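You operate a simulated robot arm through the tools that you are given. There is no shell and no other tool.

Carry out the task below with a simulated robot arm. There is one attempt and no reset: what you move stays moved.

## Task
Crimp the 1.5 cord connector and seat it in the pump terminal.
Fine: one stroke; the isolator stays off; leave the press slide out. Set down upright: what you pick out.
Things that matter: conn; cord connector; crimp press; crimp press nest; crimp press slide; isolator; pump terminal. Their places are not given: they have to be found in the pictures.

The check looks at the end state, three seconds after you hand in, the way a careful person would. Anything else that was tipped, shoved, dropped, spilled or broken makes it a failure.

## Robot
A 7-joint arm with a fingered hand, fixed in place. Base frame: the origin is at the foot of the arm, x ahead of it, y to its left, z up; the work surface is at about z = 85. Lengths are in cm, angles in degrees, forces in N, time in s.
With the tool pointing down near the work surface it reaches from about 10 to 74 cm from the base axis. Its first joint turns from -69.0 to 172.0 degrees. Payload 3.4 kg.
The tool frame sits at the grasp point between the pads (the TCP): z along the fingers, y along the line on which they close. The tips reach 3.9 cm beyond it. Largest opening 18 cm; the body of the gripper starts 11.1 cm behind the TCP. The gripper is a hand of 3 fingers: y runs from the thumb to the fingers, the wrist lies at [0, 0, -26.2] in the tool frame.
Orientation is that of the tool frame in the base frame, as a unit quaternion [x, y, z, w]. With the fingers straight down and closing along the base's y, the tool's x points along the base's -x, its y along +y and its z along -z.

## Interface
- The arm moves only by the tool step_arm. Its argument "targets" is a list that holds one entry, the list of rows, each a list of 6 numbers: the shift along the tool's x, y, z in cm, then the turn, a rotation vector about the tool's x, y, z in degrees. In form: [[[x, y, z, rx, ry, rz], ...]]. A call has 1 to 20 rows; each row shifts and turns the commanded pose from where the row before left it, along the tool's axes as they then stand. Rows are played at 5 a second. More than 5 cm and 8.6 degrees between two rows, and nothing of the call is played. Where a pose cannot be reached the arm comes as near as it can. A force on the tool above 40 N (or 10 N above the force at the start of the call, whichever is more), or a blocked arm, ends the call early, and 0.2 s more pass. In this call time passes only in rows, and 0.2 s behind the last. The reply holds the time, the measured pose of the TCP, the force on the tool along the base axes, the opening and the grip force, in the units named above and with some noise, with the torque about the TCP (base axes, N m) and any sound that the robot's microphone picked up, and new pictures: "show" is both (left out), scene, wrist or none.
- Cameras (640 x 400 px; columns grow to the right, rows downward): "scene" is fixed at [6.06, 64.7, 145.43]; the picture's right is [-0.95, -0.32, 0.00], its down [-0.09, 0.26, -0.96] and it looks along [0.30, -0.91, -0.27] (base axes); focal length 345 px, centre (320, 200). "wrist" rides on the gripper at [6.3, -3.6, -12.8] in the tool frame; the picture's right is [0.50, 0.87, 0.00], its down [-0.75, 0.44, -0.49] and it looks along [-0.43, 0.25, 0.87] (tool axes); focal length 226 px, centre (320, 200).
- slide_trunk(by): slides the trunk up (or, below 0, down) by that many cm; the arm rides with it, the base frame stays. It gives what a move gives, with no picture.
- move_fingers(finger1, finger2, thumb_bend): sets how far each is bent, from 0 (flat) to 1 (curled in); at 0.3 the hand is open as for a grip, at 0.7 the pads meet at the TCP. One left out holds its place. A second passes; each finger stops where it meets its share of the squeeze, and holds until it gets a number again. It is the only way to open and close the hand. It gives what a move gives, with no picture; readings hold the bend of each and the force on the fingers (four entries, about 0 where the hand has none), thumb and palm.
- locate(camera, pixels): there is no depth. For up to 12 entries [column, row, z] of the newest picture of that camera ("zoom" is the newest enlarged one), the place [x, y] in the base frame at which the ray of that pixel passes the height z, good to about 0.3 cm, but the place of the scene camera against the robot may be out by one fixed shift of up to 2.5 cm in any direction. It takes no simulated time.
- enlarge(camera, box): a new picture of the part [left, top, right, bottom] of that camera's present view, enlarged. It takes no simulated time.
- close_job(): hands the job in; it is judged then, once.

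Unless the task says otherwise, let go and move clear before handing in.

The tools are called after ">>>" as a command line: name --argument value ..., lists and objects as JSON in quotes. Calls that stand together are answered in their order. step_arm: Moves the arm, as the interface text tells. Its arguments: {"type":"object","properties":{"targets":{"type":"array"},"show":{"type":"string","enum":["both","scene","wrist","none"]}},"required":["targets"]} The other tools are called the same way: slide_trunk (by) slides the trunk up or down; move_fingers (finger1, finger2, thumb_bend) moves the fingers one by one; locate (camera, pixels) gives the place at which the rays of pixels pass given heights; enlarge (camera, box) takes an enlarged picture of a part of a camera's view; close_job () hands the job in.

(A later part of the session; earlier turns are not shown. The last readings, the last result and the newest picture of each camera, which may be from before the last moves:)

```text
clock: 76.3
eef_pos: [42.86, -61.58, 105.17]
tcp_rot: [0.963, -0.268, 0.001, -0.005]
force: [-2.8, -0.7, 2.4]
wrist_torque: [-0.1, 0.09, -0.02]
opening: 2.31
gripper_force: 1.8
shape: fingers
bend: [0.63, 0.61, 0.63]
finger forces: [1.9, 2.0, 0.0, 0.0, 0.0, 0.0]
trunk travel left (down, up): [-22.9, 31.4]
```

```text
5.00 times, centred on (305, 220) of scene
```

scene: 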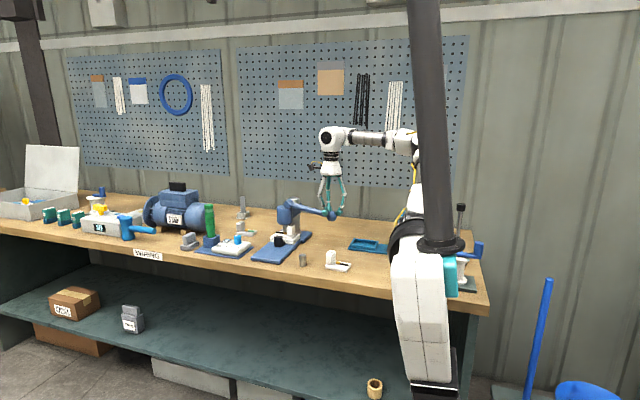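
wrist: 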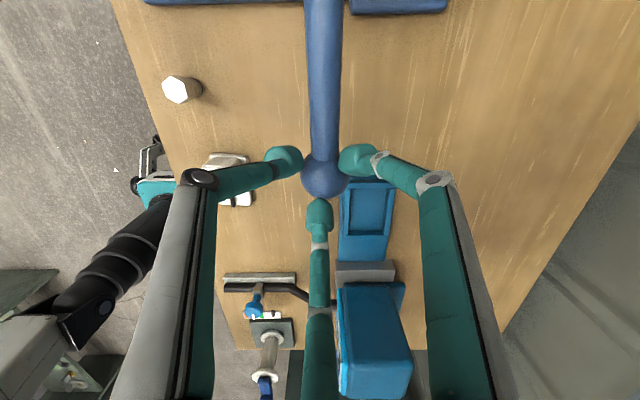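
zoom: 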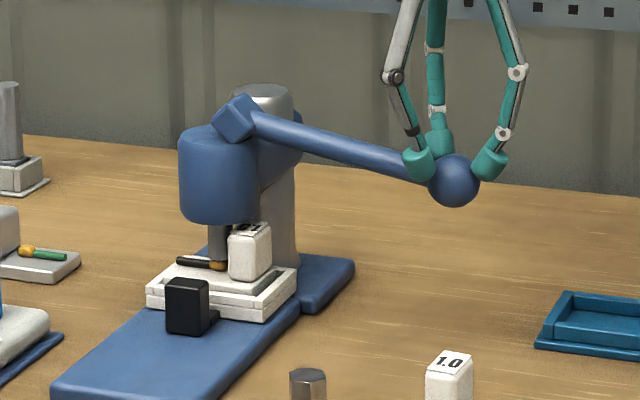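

>>> step_arm --targets '[[[0.02, -0.01, 0.5, 0, 0, 0], [0.08, -0.05, 0.5, 0, 0, 0], [0.1, -0.06, 0.5, 0, 0, 0]]]' --show "both"

>>> enlarge --camera "scene" --box '[260, 180, 350, 260]'

```text
clock: 77.1
eef_pos: [43.03, -61.52, 103.72]
tcp_rot: [0.963, -0.268, 0.0, -0.003]
force: [-1.5, -1.4, 2.8]
wrist_torque: [-0.11, 0.03, -0.01]
opening: 2.35
gripper_force: 2.0
shape: fingers
bend: [0.63, 0.61, 0.63]
finger forces: [2.3, 1.1, 0.1, 0.0, 0.0, 0.1]
trunk travel left (down, up): [-22.9, 31.4]
```

scene: 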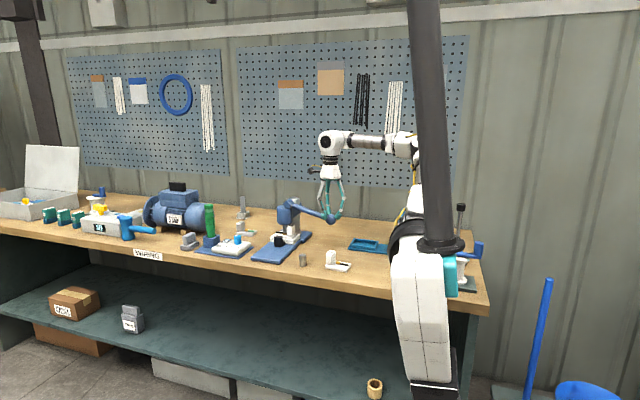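
wrist: 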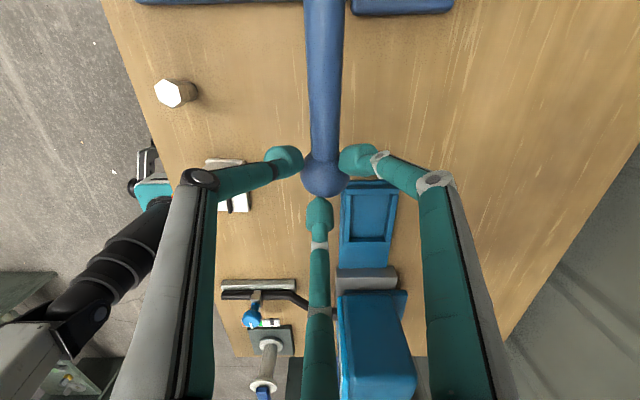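

```text
5.00 times, centred on (305, 220) of scene
```

zoom: 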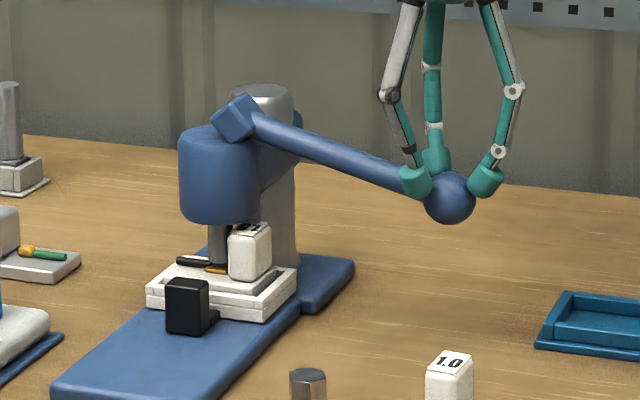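

The gold crimp now looks flattened under the ram, but the lever hasn't hit a stop. Continuing gently to the end of the same stroke.

>>> step_arm --targets '[[[0.1, -0.06, 0.4, 0, 0, 0], [0.12, -0.07, 0.4, 0, 0, 0], [0.12, -0.07, 0.4, 0, 0, 0]]]' --show "wrist"

>>> enlarge --camera "scene" --box '[270, 200, 340, 260]'

>>> enlarge --camera "wrist" --box '[230, 80, 430, 250]'

```text
clock: 77.9
eef_pos: [43.46, -61.56, 102.67]
tcp_rot: [0.963, -0.268, 0.0, -0.004]
force: [-1.4, -1.3, 1.8]
wrist_torque: [-0.08, 0.03, -0.02]
opening: 2.37
gripper_force: 1.8
shape: fingers
bend: [0.63, 0.61, 0.63]
finger forces: [2.3, 1.3, 0.1, 0.0, 0.1, 0.0]
trunk travel left (down, up): [-22.9, 31.4]
```

wrist: 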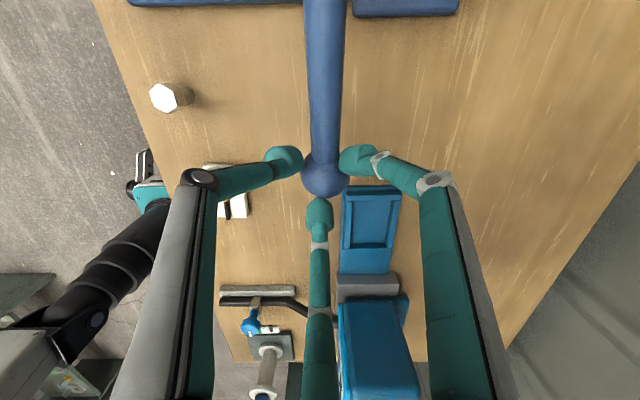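

```text
6.67 times, centred on (305, 230) of scene
```

zoom: 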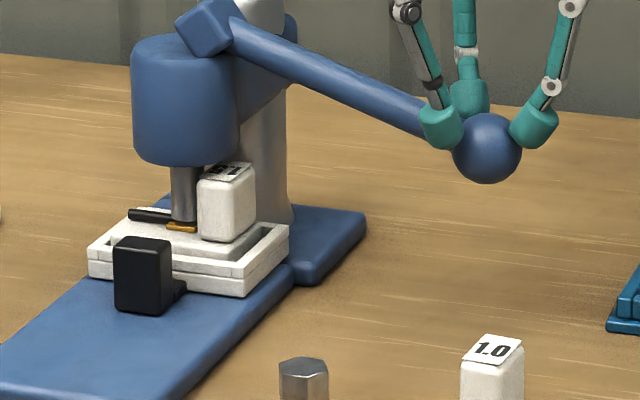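

```text
2.35 times, centred on (330, 165) of wrist
```

zoom: 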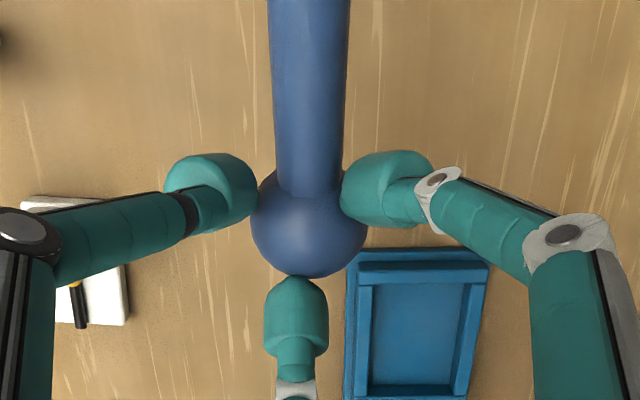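

The gold is now flattened under the ram. Going on to the lever's end stop within the same stroke.

>>> step_arm --targets '[[[0.12, -0.07, 0.4, 0, 0, 0], [0.13, -0.08, 0.4, 0, 0, 0], [0.14, -0.09, 0.4, 0, 0, 0]]]' --show "scene"

>>> enlarge --camera "scene" --box '[270, 200, 340, 260]'

```text
clock: 78.7
eef_pos: [43.75, -61.73, 101.35]
tcp_rot: [0.963, -0.268, -0.001, -0.003]
force: [-1.0, -1.0, 3.4]
wrist_torque: [-0.07, 0.04, -0.04]
opening: 2.35
gripper_force: 2.1
shape: fingers
bend: [0.63, 0.61, 0.63]
finger forces: [2.5, 1.3, 0.0, 0.0, 0.0, 0.0]
trunk travel left (down, up): [-22.9, 31.4]
```

scene: 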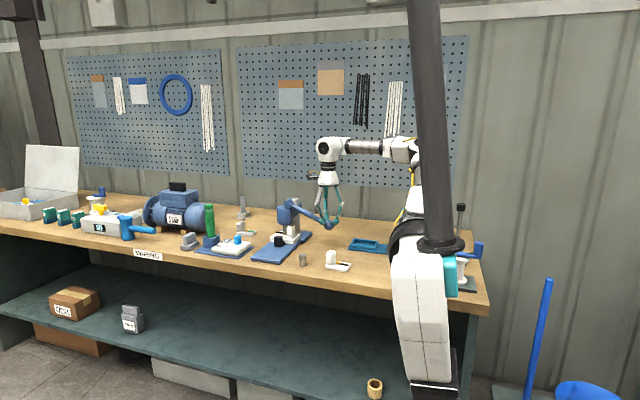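

```text
6.67 times, centred on (305, 230) of scene
```

zoom: 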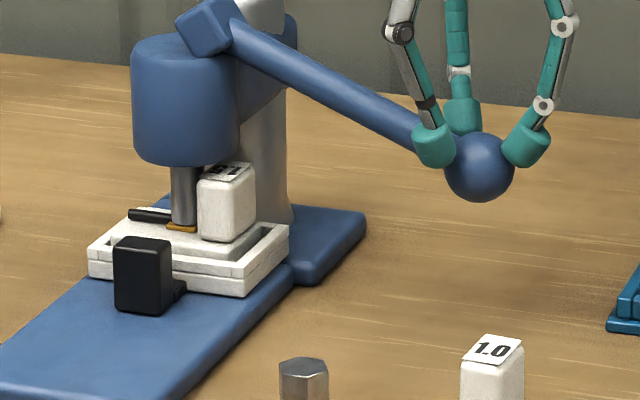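

>>> step_arm --targets '[[[0.15, -0.09, 0.4, 0, 0, 0], [0.16, -0.1, 0.4, 0, 0, 0], [0.17, -0.1, 0.4, 0, 0, 0], [0.18, -0.11, 0.4, 0, 0, 0]]]' --show "both"

>>> enlarge --camera "scene" --box '[270, 200, 340, 260]'

```text
clock: 79.7
eef_pos: [44.44, -61.46, 100.0]
tcp_rot: [0.963, -0.268, 0.002, -0.002]
force: [-5.1, -2.3, 14.3]
wrist_torque: [-0.13, 0.43, -0.02]
opening: 2.47
gripper_force: 6.6
shape: fingers
bend: [0.63, 0.62, 0.63]
finger forces: [3.7, 9.0, 0.1, 0.0, 0.0, 0.0]
trunk travel left (down, up): [-22.9, 31.4]
```

scene: 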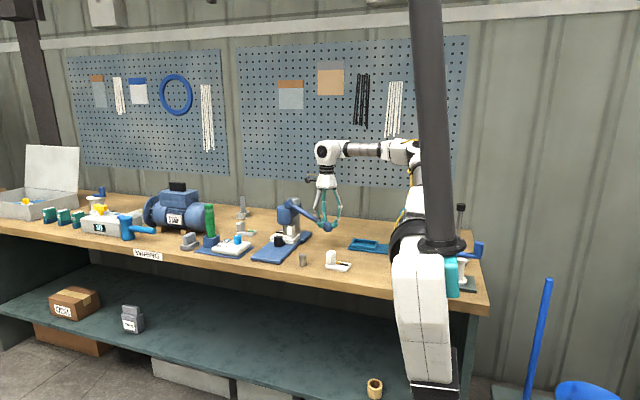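
wrist: 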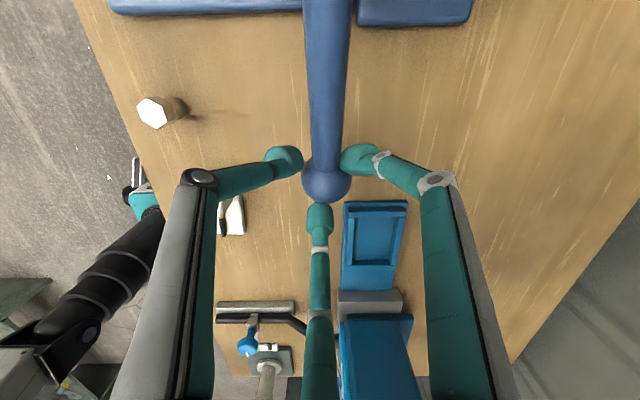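

```text
6.67 times, centred on (305, 230) of scene
```

zoom: 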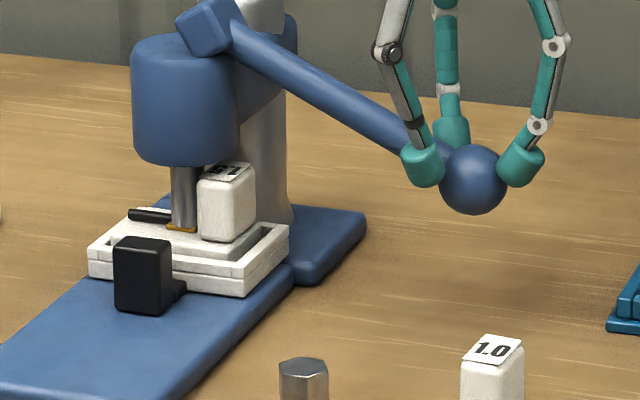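

The end stop is reached (14 N) — stroke complete. Lifting slightly to see whether the lever returns by itself.

>>> step_arm --targets '[[[-0.15, 0.09, -0.5, 0, 0, 0], [-0.15, 0.09, -1, 0, 0, 0], [-0.1, 0.06, -1, 0, 0, 0]]]' --show "both"

>>> enlarge --camera "scene" --box '[260, 180, 350, 260]'

```text
clock: 80.5
eef_pos: [44.03, -61.62, 102.24]
tcp_rot: [0.963, -0.268, 0.001, -0.003]
force: [-4.3, -0.3, 2.0]
wrist_torque: [0.03, 0.2, -0.04]
opening: 2.25
gripper_force: 2.8
shape: fingers
bend: [0.63, 0.6, 0.63]
finger forces: [0.1, 4.1, 0.0, 0.0, 0.0, 0.0]
trunk travel left (down, up): [-22.9, 31.4]
```

scene: 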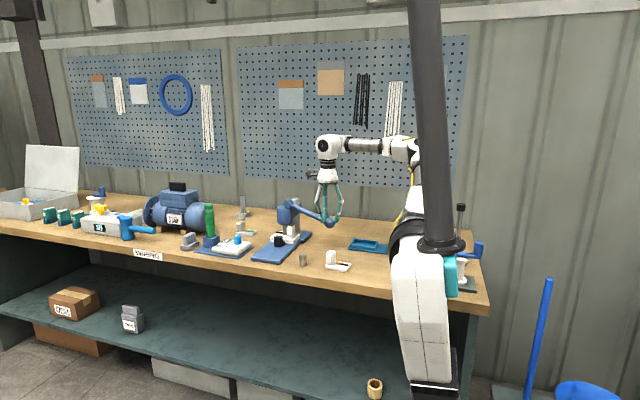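
wrist: 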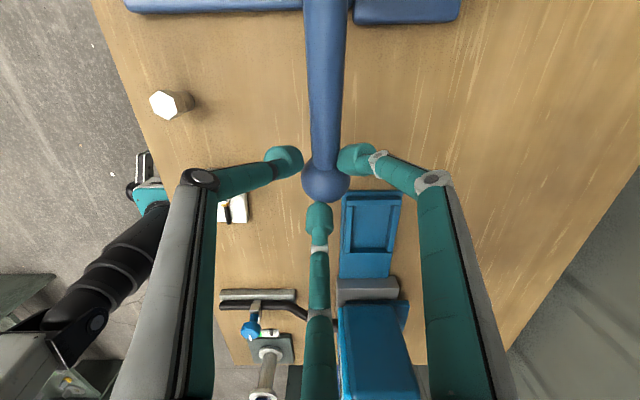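

```text
5.00 times, centred on (305, 220) of scene
```

zoom: 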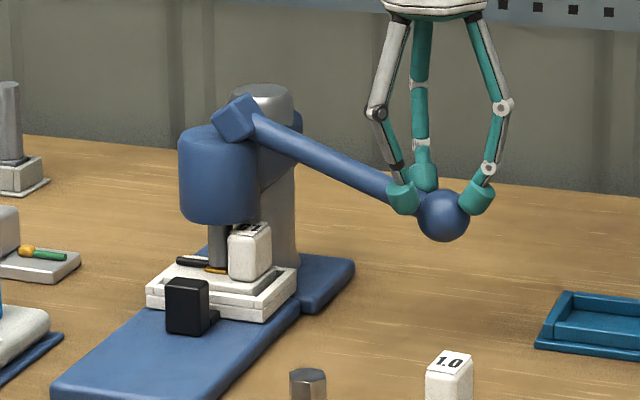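

The lever is spring-returned and follows the hand. I'll guide it back up along the arc without reversing, then lift off.

>>> step_arm --targets '[[[-0.68, 0.41, -1.4, 0, 0, 0], [-0.43, 0.26, -1.5, 0, 0, 0], [-0.26, 0.15, -1.6, 0, 0, 0], [-0.09, 0.05, -1.6, 0, 0, 0], [0, 0, -1.6, 0, 0, 0], [0.26, -0.15, -1.6, 0, 0, 0], [0.34, -0.21, -1.6, 0, 0, 0], [0.43, -0.26, -1.6, 0, 0, 0], [0.51, -0.31, -1.6, 0, 0, 0], [0.6, -0.36, -1.6, 0, 0, 0], [0.6, -0.36, -1.6, 0, 0, 0], [0, 0, -2, 0, 0, 0], [0, 0, -3, 0, 0, 0]]]' --show "both"

>>> enlarge --camera "scene" --box '[250, 150, 350, 260]'

```text
clock: 83.3
eef_pos: [45.53, -61.56, 124.75]
tcp_rot: [0.964, -0.268, 0.001, -0.002]
force: [0.0, -0.4, 0.8]
wrist_torque: [-0.03, -0.03, -0.01]
opening: 2.21
gripper_force: 0.0
shape: fingers
bend: [0.63, 0.63, 0.63]
finger forces: [0.0, 0.0, 0.0, 0.0, 0.0, 0.1]
trunk travel left (down, up): [-22.9, 31.4]
```

scene: 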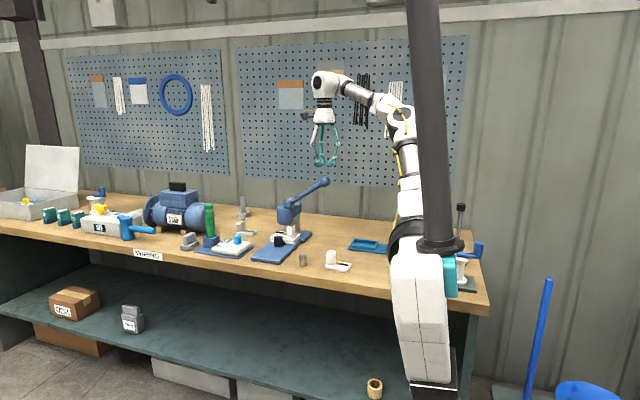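
wrist: 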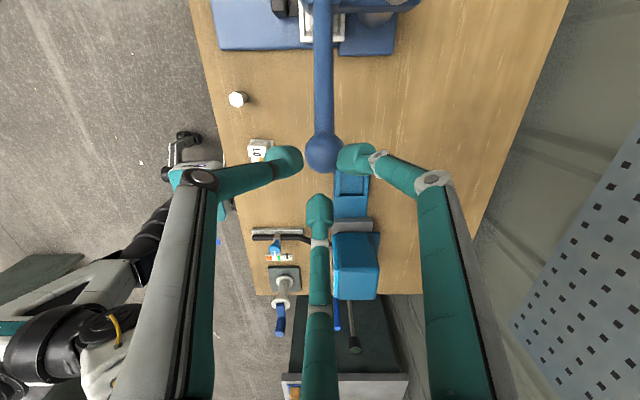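

```text
3.64 times, centred on (300, 205) of scene
```

zoom: 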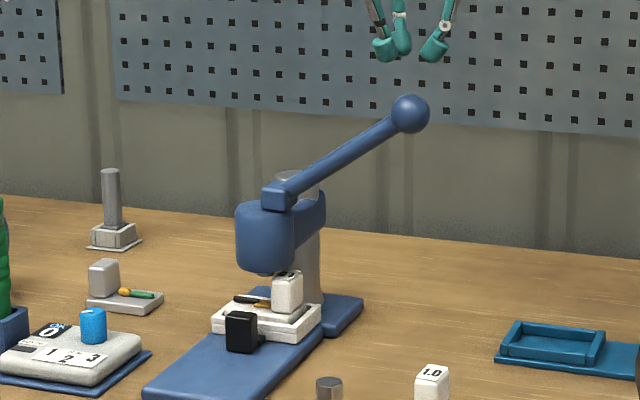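

Lever is back up, ram retracted, crimp is flat. Now I move away from the lever and restore yaw, in order to pull the slide out by its knob.

>>> step_arm --targets '[[[-2.06, -3.42, 0, 0, 0, 0], [-2.06, -3.42, 0, 0, 0, 0], [-2.06, -3.42, 0, 0, 0, 0], [-2.06, -3.42, 0, 0, 0, 0], [0, 0, 0, 0, 0, -7.75], [0, 0, 0, 0, 0, -7.75], [0, 0, 0, 0, 0, -7.75], [0, 0, 0, 0, 0, -7.75], [3, 0, 0, 0, 0, 0], [3, 0, 0, 0, 0, 0]]]' --show "wrist"

```text
clock: 85.5
eef_pos: [51.69, -45.58, 124.76]
tcp_rot: [1.0, 0.0, 0.001, -0.003]
force: [0.4, -0.9, 0.2]
wrist_torque: [-0.02, 0.04, 0.0]
opening: 2.23
gripper_force: 0.0
shape: fingers
bend: [0.63, 0.63, 0.63]
finger forces: [0.1, 0.0, 0.0, 0.0, 0.0, 0.0]
trunk travel left (down, up): [-22.9, 31.4]
```

wrist: 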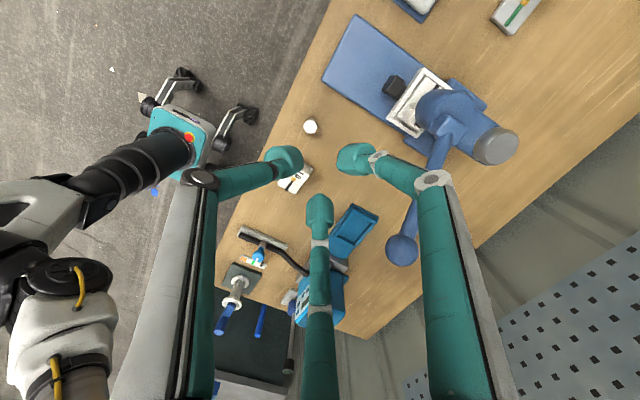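

Clear and level at z 124.8. I'll lower the trunk 12 again (hand to ≈z 112.8, nothing beneath but bench space).

>>> slide_trunk --by -12

>>> move_fingers --finger1 0.54 --finger2 0.54 --thumb_bend 0.54

```text
clock: 87.0
eef_pos: [51.48, -45.69, 112.85]
tcp_rot: [1.0, -0.001, 0.003, -0.002]
force: [0.2, 0.7, -0.7]
wrist_torque: [-0.02, -0.03, -0.01]
opening: 2.2
gripper_force: 0.0
shape: fingers
bend: [0.63, 0.63, 0.63]
finger forces: [0.0, 0.1, 0.0, 0.0, 0.0, 0.1]
trunk travel left (down, up): [-10.9, 43.4]
```

```text
clock: 88.0
eef_pos: [51.48, -45.85, 112.68]
tcp_rot: [1.0, -0.002, 0.002, -0.003]
force: [0.2, -0.9, -0.2]
wrist_torque: [0.02, 0.0, 0.01]
opening: 5.64
gripper_force: 0.1
shape: fingers
bend: [0.54, 0.54, 0.54]
finger forces: [0.0, 0.0, 0.1, 0.1, 0.0, 0.0]
trunk travel left (down, up): [-10.9, 43.4]
```

>>> step_arm --targets '[[[3.7, 0, 0, 0, 0, 0], [3.7, 0, 0, 0, 0, 0], [3.6, 0, 0, 0, 0, 0], [0, 0, 0, -6.7, 0, 0], [0, 0, 0, -6.7, 0, 0], [0, 0, 0, -6.6, 0, 0]]]' --show "both"

>>> enlarge --camera "wrist" --box '[240, 40, 460, 210]'

```text
clock: 89.4
eef_pos: [62.42, -45.8, 112.65]
tcp_rot: [0.985, -0.001, 0.001, 0.172]
force: [0.1, -0.3, -1.2]
wrist_torque: [0.04, -0.01, -0.01]
opening: 5.65
gripper_force: 0.1
shape: fingers
bend: [0.54, 0.54, 0.54]
finger forces: [0.1, 0.0, 0.1, 0.0, 0.0, 0.1]
trunk travel left (down, up): [-10.9, 43.4]
```

scene: 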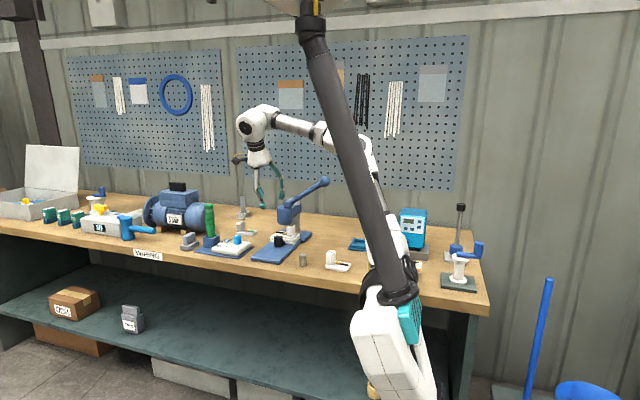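
wrist: 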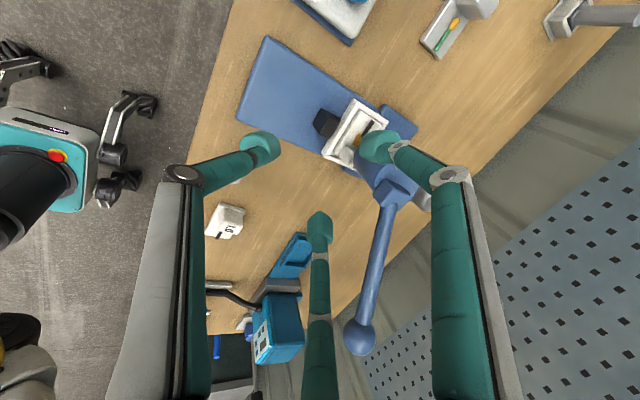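

```text
2.35 times, centred on (350, 125) of wrist
```

zoom: 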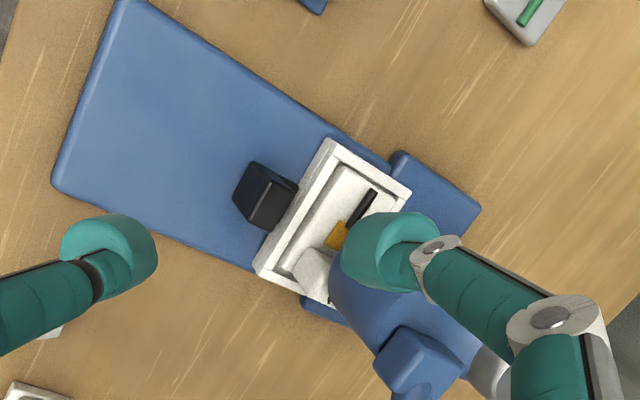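

>>> enlarge --camera "wrist" --box '[300, 90, 380, 160]'

```text
5.71 times, centred on (340, 125) of wrist
```

zoom: 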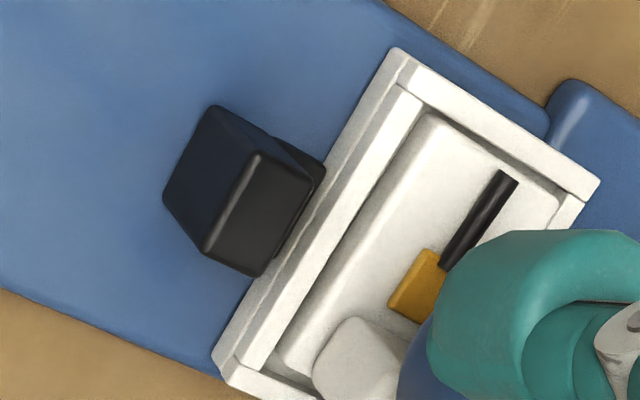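

>>> locate --camera "wrist" --pixels '[[329, 116.8, 91], [338.8, 121.2, 91], [329, 138.1, 91], [319.9, 133.8, 91], [352.8, 98.4, 88.7], [322, 156.5, 88.7], [389, 121.5, 88.7], [329, 116.8, 92.5], [319.9, 133.8, 92.5]]'

```text
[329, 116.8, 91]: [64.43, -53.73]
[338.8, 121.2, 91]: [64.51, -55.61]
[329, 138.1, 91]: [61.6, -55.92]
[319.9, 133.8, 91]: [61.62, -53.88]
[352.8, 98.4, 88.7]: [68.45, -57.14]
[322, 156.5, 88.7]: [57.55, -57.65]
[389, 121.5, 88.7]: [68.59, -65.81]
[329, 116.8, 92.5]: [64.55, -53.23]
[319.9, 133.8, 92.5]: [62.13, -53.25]
```

Knob is centred ≈(62.8,−54.8), top z≈91. I'll come in along the tilted tool axis, stopping short to check.

>>> step_arm --targets '[[[0.2, 0.05, 4, 0, 0, 0], [0.2, 0.05, 4, 0, 0, 0], [0, 0.05, 4, 0, 0, 0], [0, 0.05, 4, 0, 0, 0]]]' --show "both"

>>> enlarge --camera "wrist" --box '[220, 90, 420, 260]'

>>> enlarge --camera "scene" --box '[240, 180, 320, 260]'

```text
clock: 90.4
eef_pos: [63.14, -51.38, 97.41]
tcp_rot: [0.985, -0.002, 0.001, 0.171]
force: [-0.2, 0.3, -0.3]
wrist_torque: [0.0, 0.01, 0.01]
opening: 5.66
gripper_force: 0.0
shape: fingers
bend: [0.54, 0.54, 0.54]
finger forces: [0.1, 0.0, 0.0, 0.1, 0.0, 0.1]
trunk travel left (down, up): [-10.9, 43.4]
```

scene: 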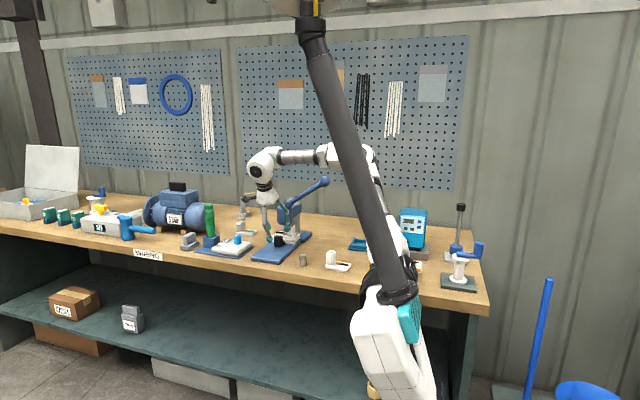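
wrist: 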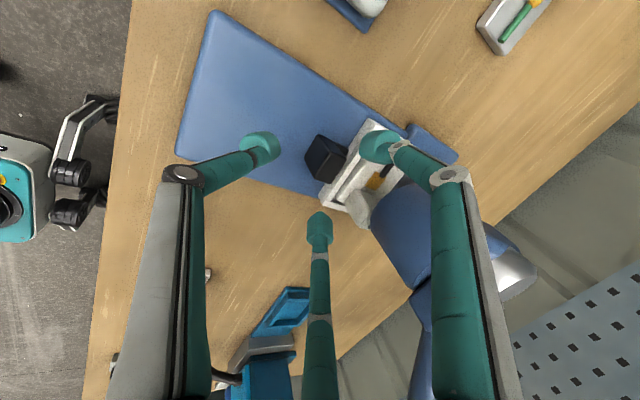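

```text
2.35 times, centred on (320, 175) of wrist
```

zoom: 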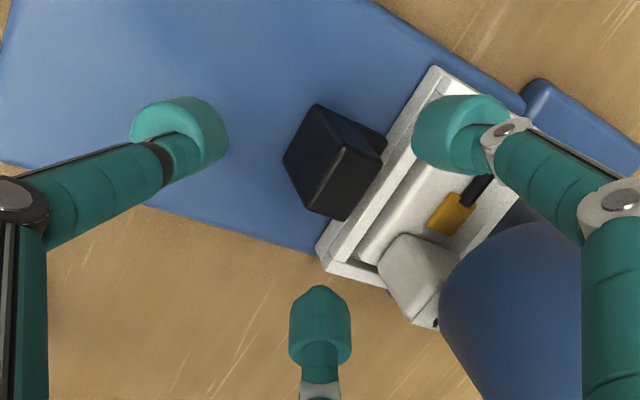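

```text
5.00 times, centred on (280, 220) of scene
```

zoom: 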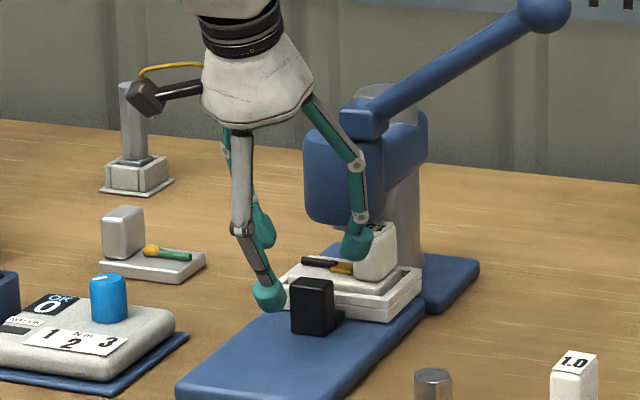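

The ring will straddle the knob with tips just above the nest rim. Shifting slightly and advancing 5.2 cm.

>>> step_arm --targets '[[[-0.3, 0.45, 1.8, 0, 0, 0], [0, 0, 1.8, 0, 0, 0], [0, 0, 1.6, 0, 0, 0]]]' --show "both"

>>> enlarge --camera "wrist" --box '[220, 90, 420, 260]'

>>> enlarge --camera "scene" --box '[240, 190, 320, 260]'

```text
clock: 91.2
eef_pos: [62.7, -53.46, 92.92]
tcp_rot: [0.985, -0.001, 0.001, 0.171]
force: [0.1, 0.5, 0.2]
wrist_torque: [0.03, -0.02, 0.02]
opening: 5.64
gripper_force: 0.0
shape: fingers
bend: [0.54, 0.54, 0.54]
finger forces: [0.1, 0.1, 0.0, 0.0, 0.0, 0.1]
trunk travel left (down, up): [-10.9, 43.4]
```

scene: 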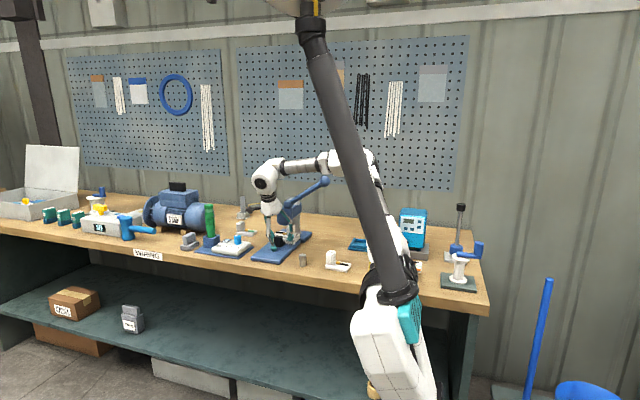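
wrist: 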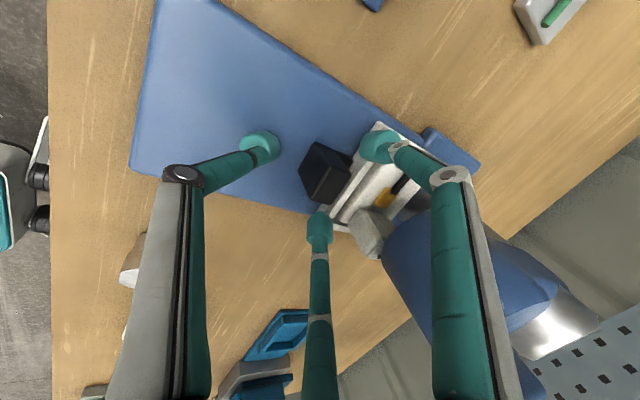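

```text
2.35 times, centred on (320, 175) of wrist
```

zoom: 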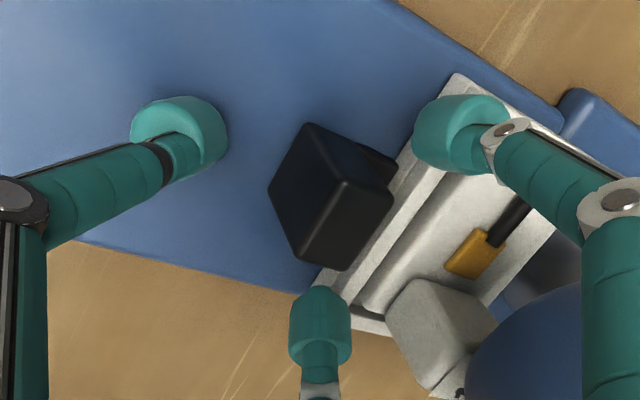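

```text
5.71 times, centred on (280, 225) of scene
```

zoom: 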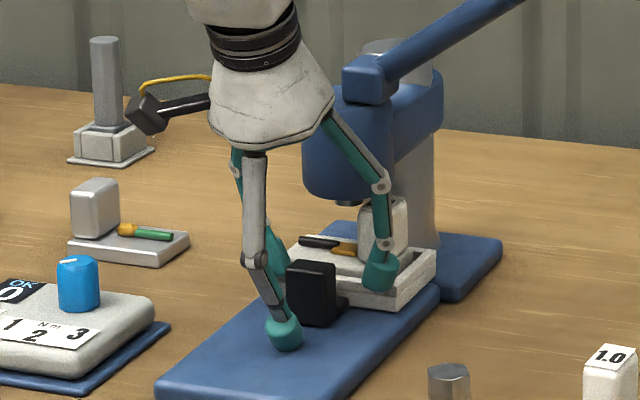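

The knob is centred among the fingertips. Closing on it.

>>> move_fingers --finger1 0.7 --finger2 0.7 --thumb_bend 0.6

>>> enlarge --camera "wrist" --box '[220, 90, 420, 260]'

>>> enlarge --camera "scene" --box '[240, 190, 320, 260]'

```text
clock: 92.2
eef_pos: [62.68, -53.55, 92.83]
tcp_rot: [0.985, -0.001, 0.001, 0.171]
force: [1.4, -5.5, 0.3]
wrist_torque: [-0.12, -0.1, 0.0]
opening: 2.95
gripper_force: 5.7
shape: fingers
bend: [0.62, 0.64, 0.6]
finger forces: [7.1, 4.9, 0.0, 0.1, 0.0, 0.0]
trunk travel left (down, up): [-10.9, 43.4]
```

```text
2.35 times, centred on (320, 175) of wrist
```

zoom: 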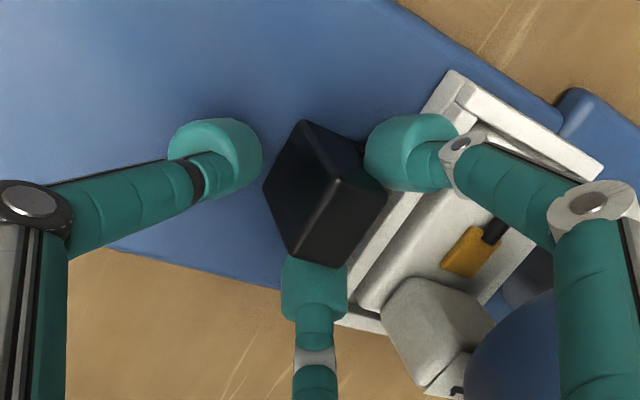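

```text
5.71 times, centred on (280, 225) of scene
```

zoom: 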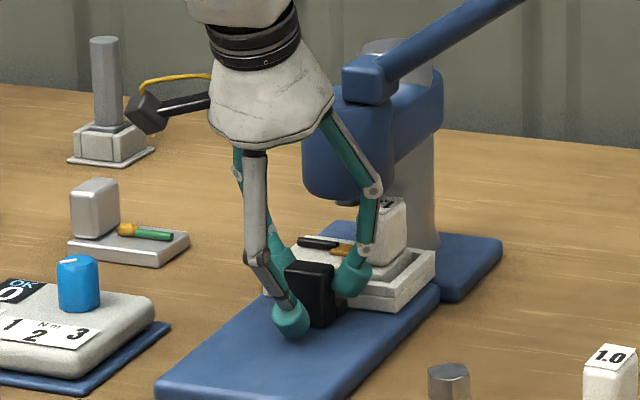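

Both fingers engage behind/at the knob's corners. Pulling toward +y gently.

>>> step_arm --targets '[[[0, -0.47, -0.17, 0, 0, 0], [0, -0.47, -0.17, 0, 0, 0], [0, -0.47, -0.17, 0, 0, 0], [0, -0.47, -0.17, 0, 0, 0]]]' --show "both"

>>> enlarge --camera "wrist" --box '[220, 90, 420, 260]'

>>> enlarge --camera "scene" --box '[240, 190, 320, 260]'

```text
clock: 93.2
eef_pos: [62.77, -51.48, 92.93]
tcp_rot: [0.985, -0.001, 0.001, 0.171]
force: [2.0, -1.9, 1.4]
wrist_torque: [-0.06, -0.1, 0.03]
opening: 2.83
gripper_force: 6.6
shape: fingers
bend: [0.63, 0.65, 0.6]
finger forces: [7.4, 5.2, 0.0, 0.0, 0.1, 0.0]
trunk travel left (down, up): [-10.9, 43.4]
```

scene: 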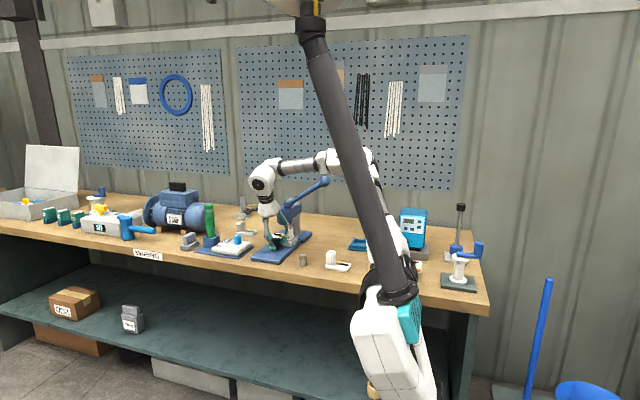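
wrist: 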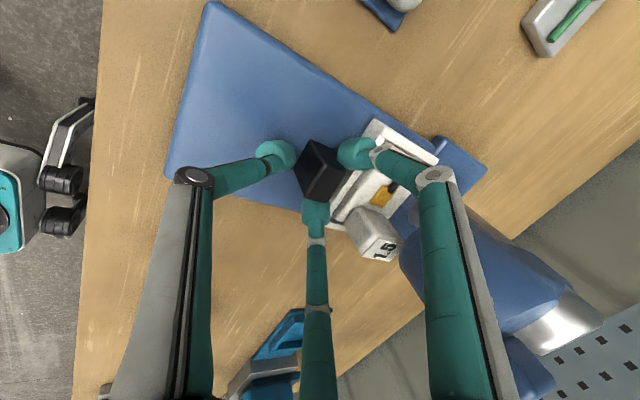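

```text
2.35 times, centred on (320, 175) of wrist
```

zoom: 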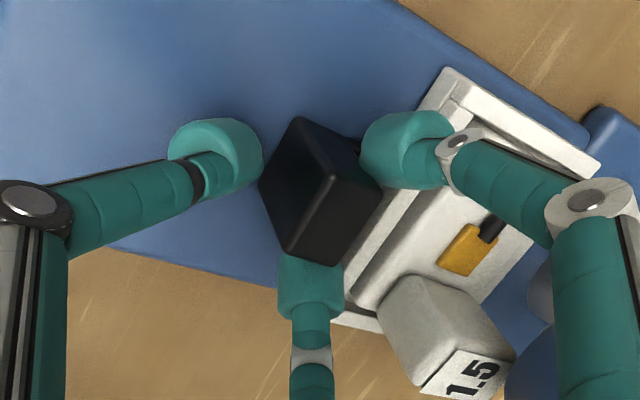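

```text
5.71 times, centred on (280, 225) of scene
```

zoom: 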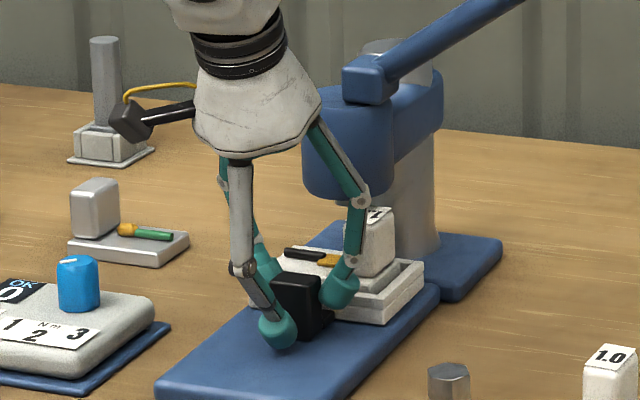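

The slide is coming out with the hand (~2 N). Continuing 6 cm.

>>> step_arm --targets '[[[0, -0.94, -0.34, 0, 0, 0], [0, -0.94, -0.34, 0, 0, 0], [0, -0.94, -0.34, 0, 0, 0], [0, -0.94, -0.34, 0, 0, 0], [0, -0.94, -0.34, 0, 0, 0], [0, -0.94, -0.34, 0, 0, 0]]]' --show "wrist"

>>> enlarge --camera "scene" --box '[240, 190, 320, 260]'

```text
clock: 94.6
eef_pos: [62.81, -45.51, 92.98]
tcp_rot: [0.985, 0.0, 0.0, 0.171]
force: [1.9, -1.2, 0.2]
wrist_torque: [-0.03, -0.06, 0.03]
opening: 2.81
gripper_force: 6.0
shape: fingers
bend: [0.63, 0.65, 0.6]
finger forces: [7.2, 5.2, 0.0, 0.0, 0.0, 0.0]
trunk travel left (down, up): [-10.9, 43.4]
```

wrist: 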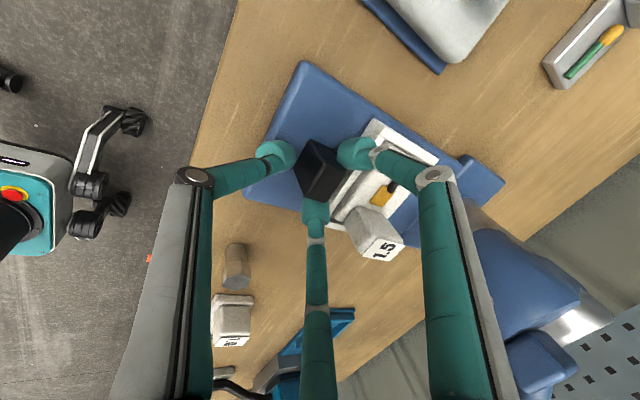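

```text
5.71 times, centred on (280, 225) of scene
```

zoom: 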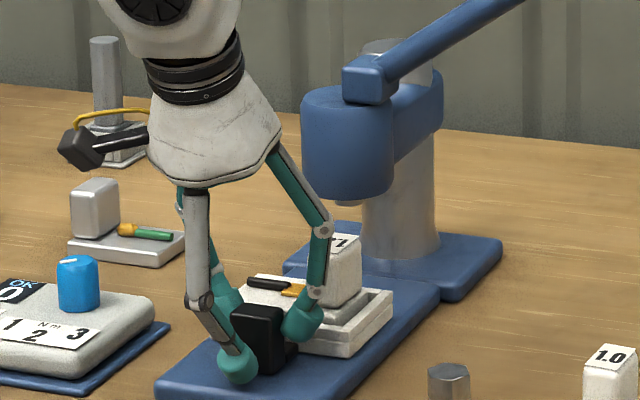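

8 cm out; continuing in small steps to the outer stop.

>>> step_arm --targets '[[[0, -0.38, -0.14, 0, 0, 0], [0, -0.38, -0.14, 0, 0, 0], [0, -0.28, -0.1, 0, 0, 0], [0, -0.28, -0.1, 0, 0, 0]]]' --show "wrist"

```text
clock: 95.6
eef_pos: [62.75, -44.12, 92.99]
tcp_rot: [0.985, -0.002, 0.002, 0.17]
force: [2.6, -2.1, -0.9]
wrist_torque: [-0.09, -0.09, 0.02]
opening: 2.64
gripper_force: 6.5
shape: fingers
bend: [0.63, 0.65, 0.6]
finger forces: [8.1, 6.0, 0.1, 0.1, 0.1, 0.0]
trunk travel left (down, up): [-10.9, 43.4]
```

wrist: 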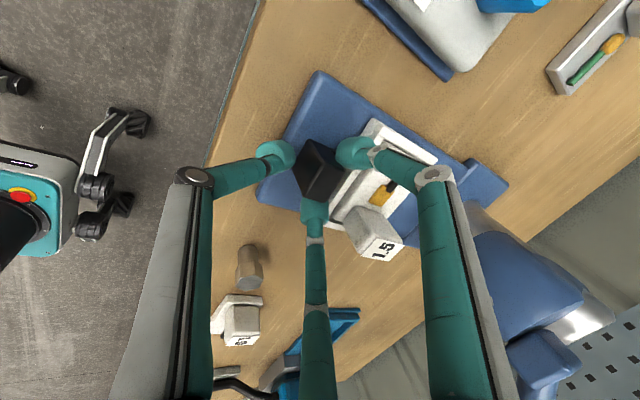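

>>> step_arm --targets '[[[0, -0.19, -0.07, 0, 0, 0], [0, -0.19, -0.07, 0, 0, 0]]]' --show "wrist"

>>> enlarge --camera "wrist" --box '[220, 50, 460, 260]'

```text
clock: 96.2
eef_pos: [62.71, -43.92, 92.82]
tcp_rot: [0.985, -0.001, 0.0, 0.171]
force: [2.5, -5.4, -0.7]
wrist_torque: [-0.17, -0.08, 0.03]
opening: 2.91
gripper_force: 6.7
shape: fingers
bend: [0.62, 0.64, 0.6]
finger forces: [8.0, 5.7, 0.1, 0.1, 0.0, 0.1]
trunk travel left (down, up): [-10.9, 43.4]
```

wrist: 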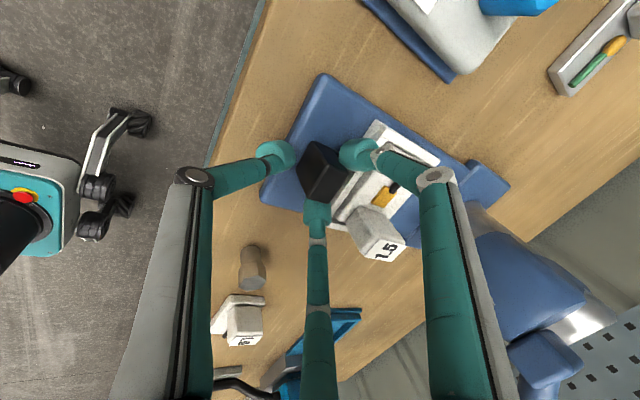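

```text
1.90 times, centred on (340, 155) of wrist
```

zoom: 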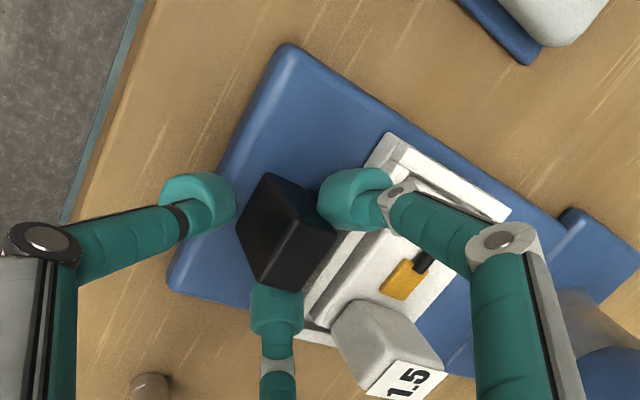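

The outer stop is reached (force −5.4 N, knob slipping in the grip). Releasing and backing off along the tool axis.

>>> move_fingers --finger1 0.54 --finger2 0.54 --thumb_bend 0.54

>>> step_arm --targets '[[[0, 0, -1.5, 0, 0, 0], [0, 0, -2.5, 0, 0, 0], [0, 0, -3, 0, 0, 0], [0, 0, -4, 0, 0, 0]]]' --show "both"

>>> enlarge --camera "scene" --box '[240, 190, 320, 270]'

>>> enlarge --camera "wrist" --box '[240, 60, 420, 200]'

```text
clock: 97.2
eef_pos: [62.88, -43.57, 92.97]
tcp_rot: [0.985, -0.001, 0.002, 0.171]
force: [-0.2, 0.4, 0.0]
wrist_torque: [-0.05, 0.0, 0.02]
opening: 5.62
gripper_force: 0.1
shape: fingers
bend: [0.54, 0.54, 0.54]
finger forces: [0.0, 0.1, 0.1, 0.1, 0.1, 0.1]
trunk travel left (down, up): [-10.9, 43.4]
```

```text
clock: 98.2
eef_pos: [62.66, -39.81, 103.31]
tcp_rot: [0.985, -0.002, 0.002, 0.171]
force: [-0.3, 0.5, 0.5]
wrist_torque: [0.02, 0.01, -0.05]
opening: 5.62
gripper_force: 0.0
shape: fingers
bend: [0.54, 0.54, 0.54]
finger forces: [0.0, 0.1, 0.0, 0.0, 0.0, 0.0]
trunk travel left (down, up): [-10.9, 43.4]
```

scene: 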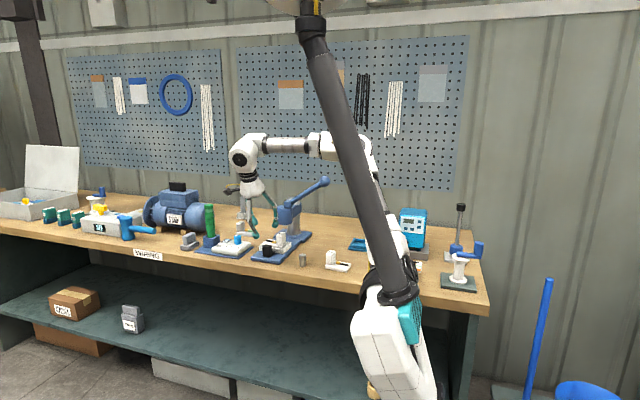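
wrist: 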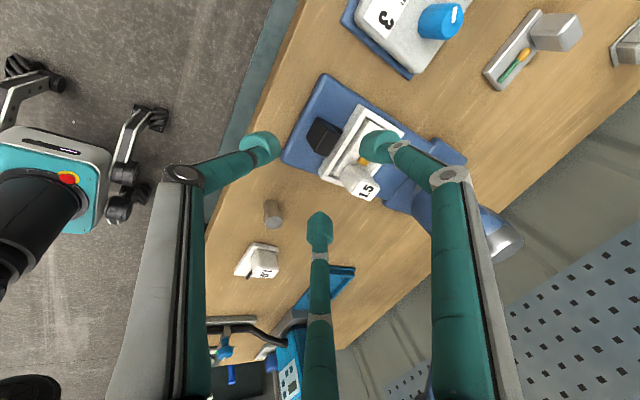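

```text
5.00 times, centred on (280, 230) of scene
```

zoom: 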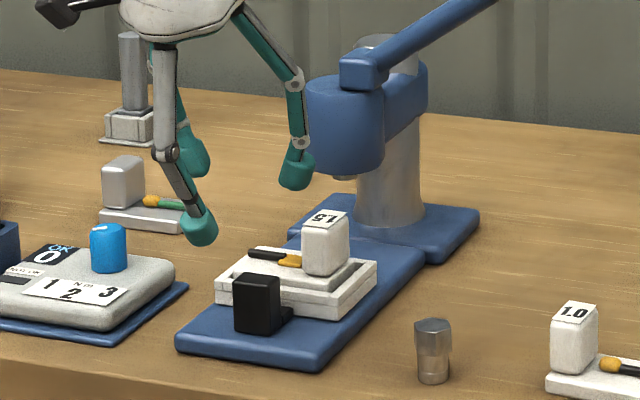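

```text
2.86 times, centred on (330, 130) of wrist
```

zoom: 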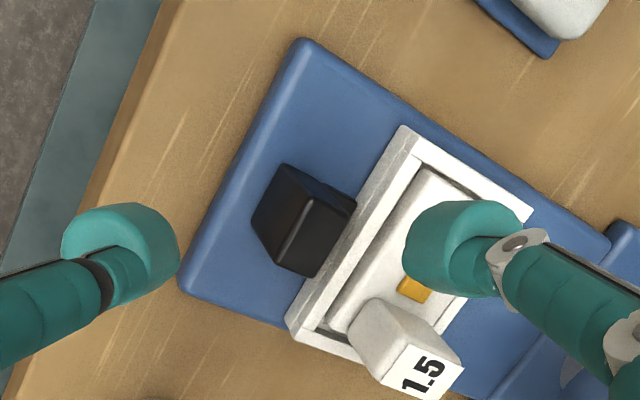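

The slide is out with the crimped carrier in the nest. I'll straighten the hand and move above the tag post for the regrasp.

>>> step_arm --targets '[[[0, 0, -2, 6.7, 0, 0], [0, 0, -2, 6.7, 0, 0], [0, 0, -1, 6.4, 0, 0], [-1.2, 4, 0, 0, 0, 0], [-1.2, 4, 0, 0, 0, 0], [0, 4, 0, 0, 0, 0]]]' --show "wrist"

>>> enlarge --camera "wrist" --box '[240, 60, 420, 220]'

```text
clock: 99.6
eef_pos: [60.29, -50.84, 108.03]
tcp_rot: [1.0, 0.0, 0.001, -0.002]
force: [0.0, 0.2, -0.6]
wrist_torque: [0.0, -0.02, -0.01]
opening: 5.65
gripper_force: 0.1
shape: fingers
bend: [0.54, 0.54, 0.54]
finger forces: [0.1, 0.0, 0.0, 0.1, 0.0, 0.1]
trunk travel left (down, up): [-10.9, 43.4]
```

wrist: 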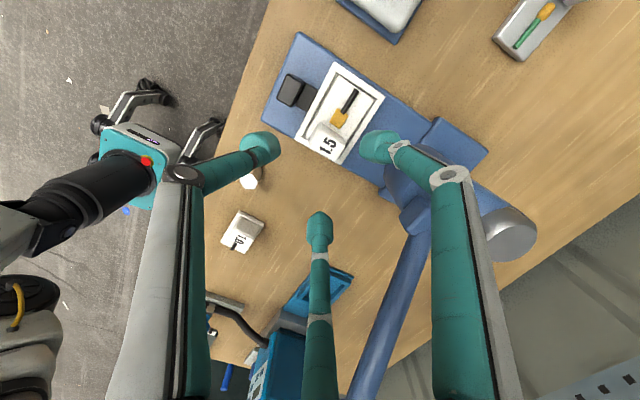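

```text
2.50 times, centred on (330, 140) of wrist
```

zoom: 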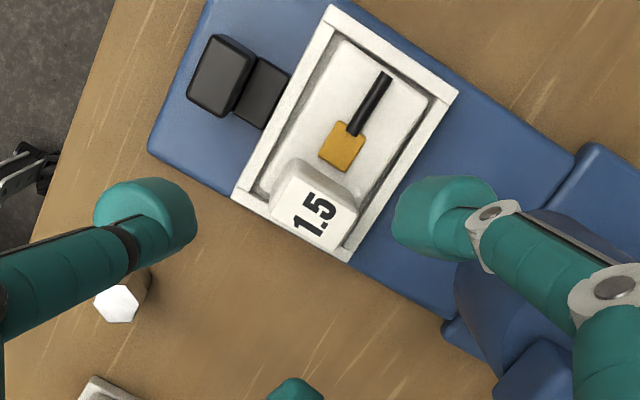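

>>> locate --camera "wrist" --pixels '[[315.2, 131.2, 93], [345.2, 144.8, 93], [334.8, 160, 93], [310, 145.2, 93], [335.2, 63.2, 88.7], [385.2, 98, 88.7], [340.8, 164.8, 88.7], [294.8, 138.8, 88.7]]'

```text
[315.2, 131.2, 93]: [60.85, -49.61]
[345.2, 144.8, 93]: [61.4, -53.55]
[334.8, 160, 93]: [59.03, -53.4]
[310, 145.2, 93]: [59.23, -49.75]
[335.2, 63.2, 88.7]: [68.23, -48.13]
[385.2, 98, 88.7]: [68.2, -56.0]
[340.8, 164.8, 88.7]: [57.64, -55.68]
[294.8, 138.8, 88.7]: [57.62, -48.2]
```

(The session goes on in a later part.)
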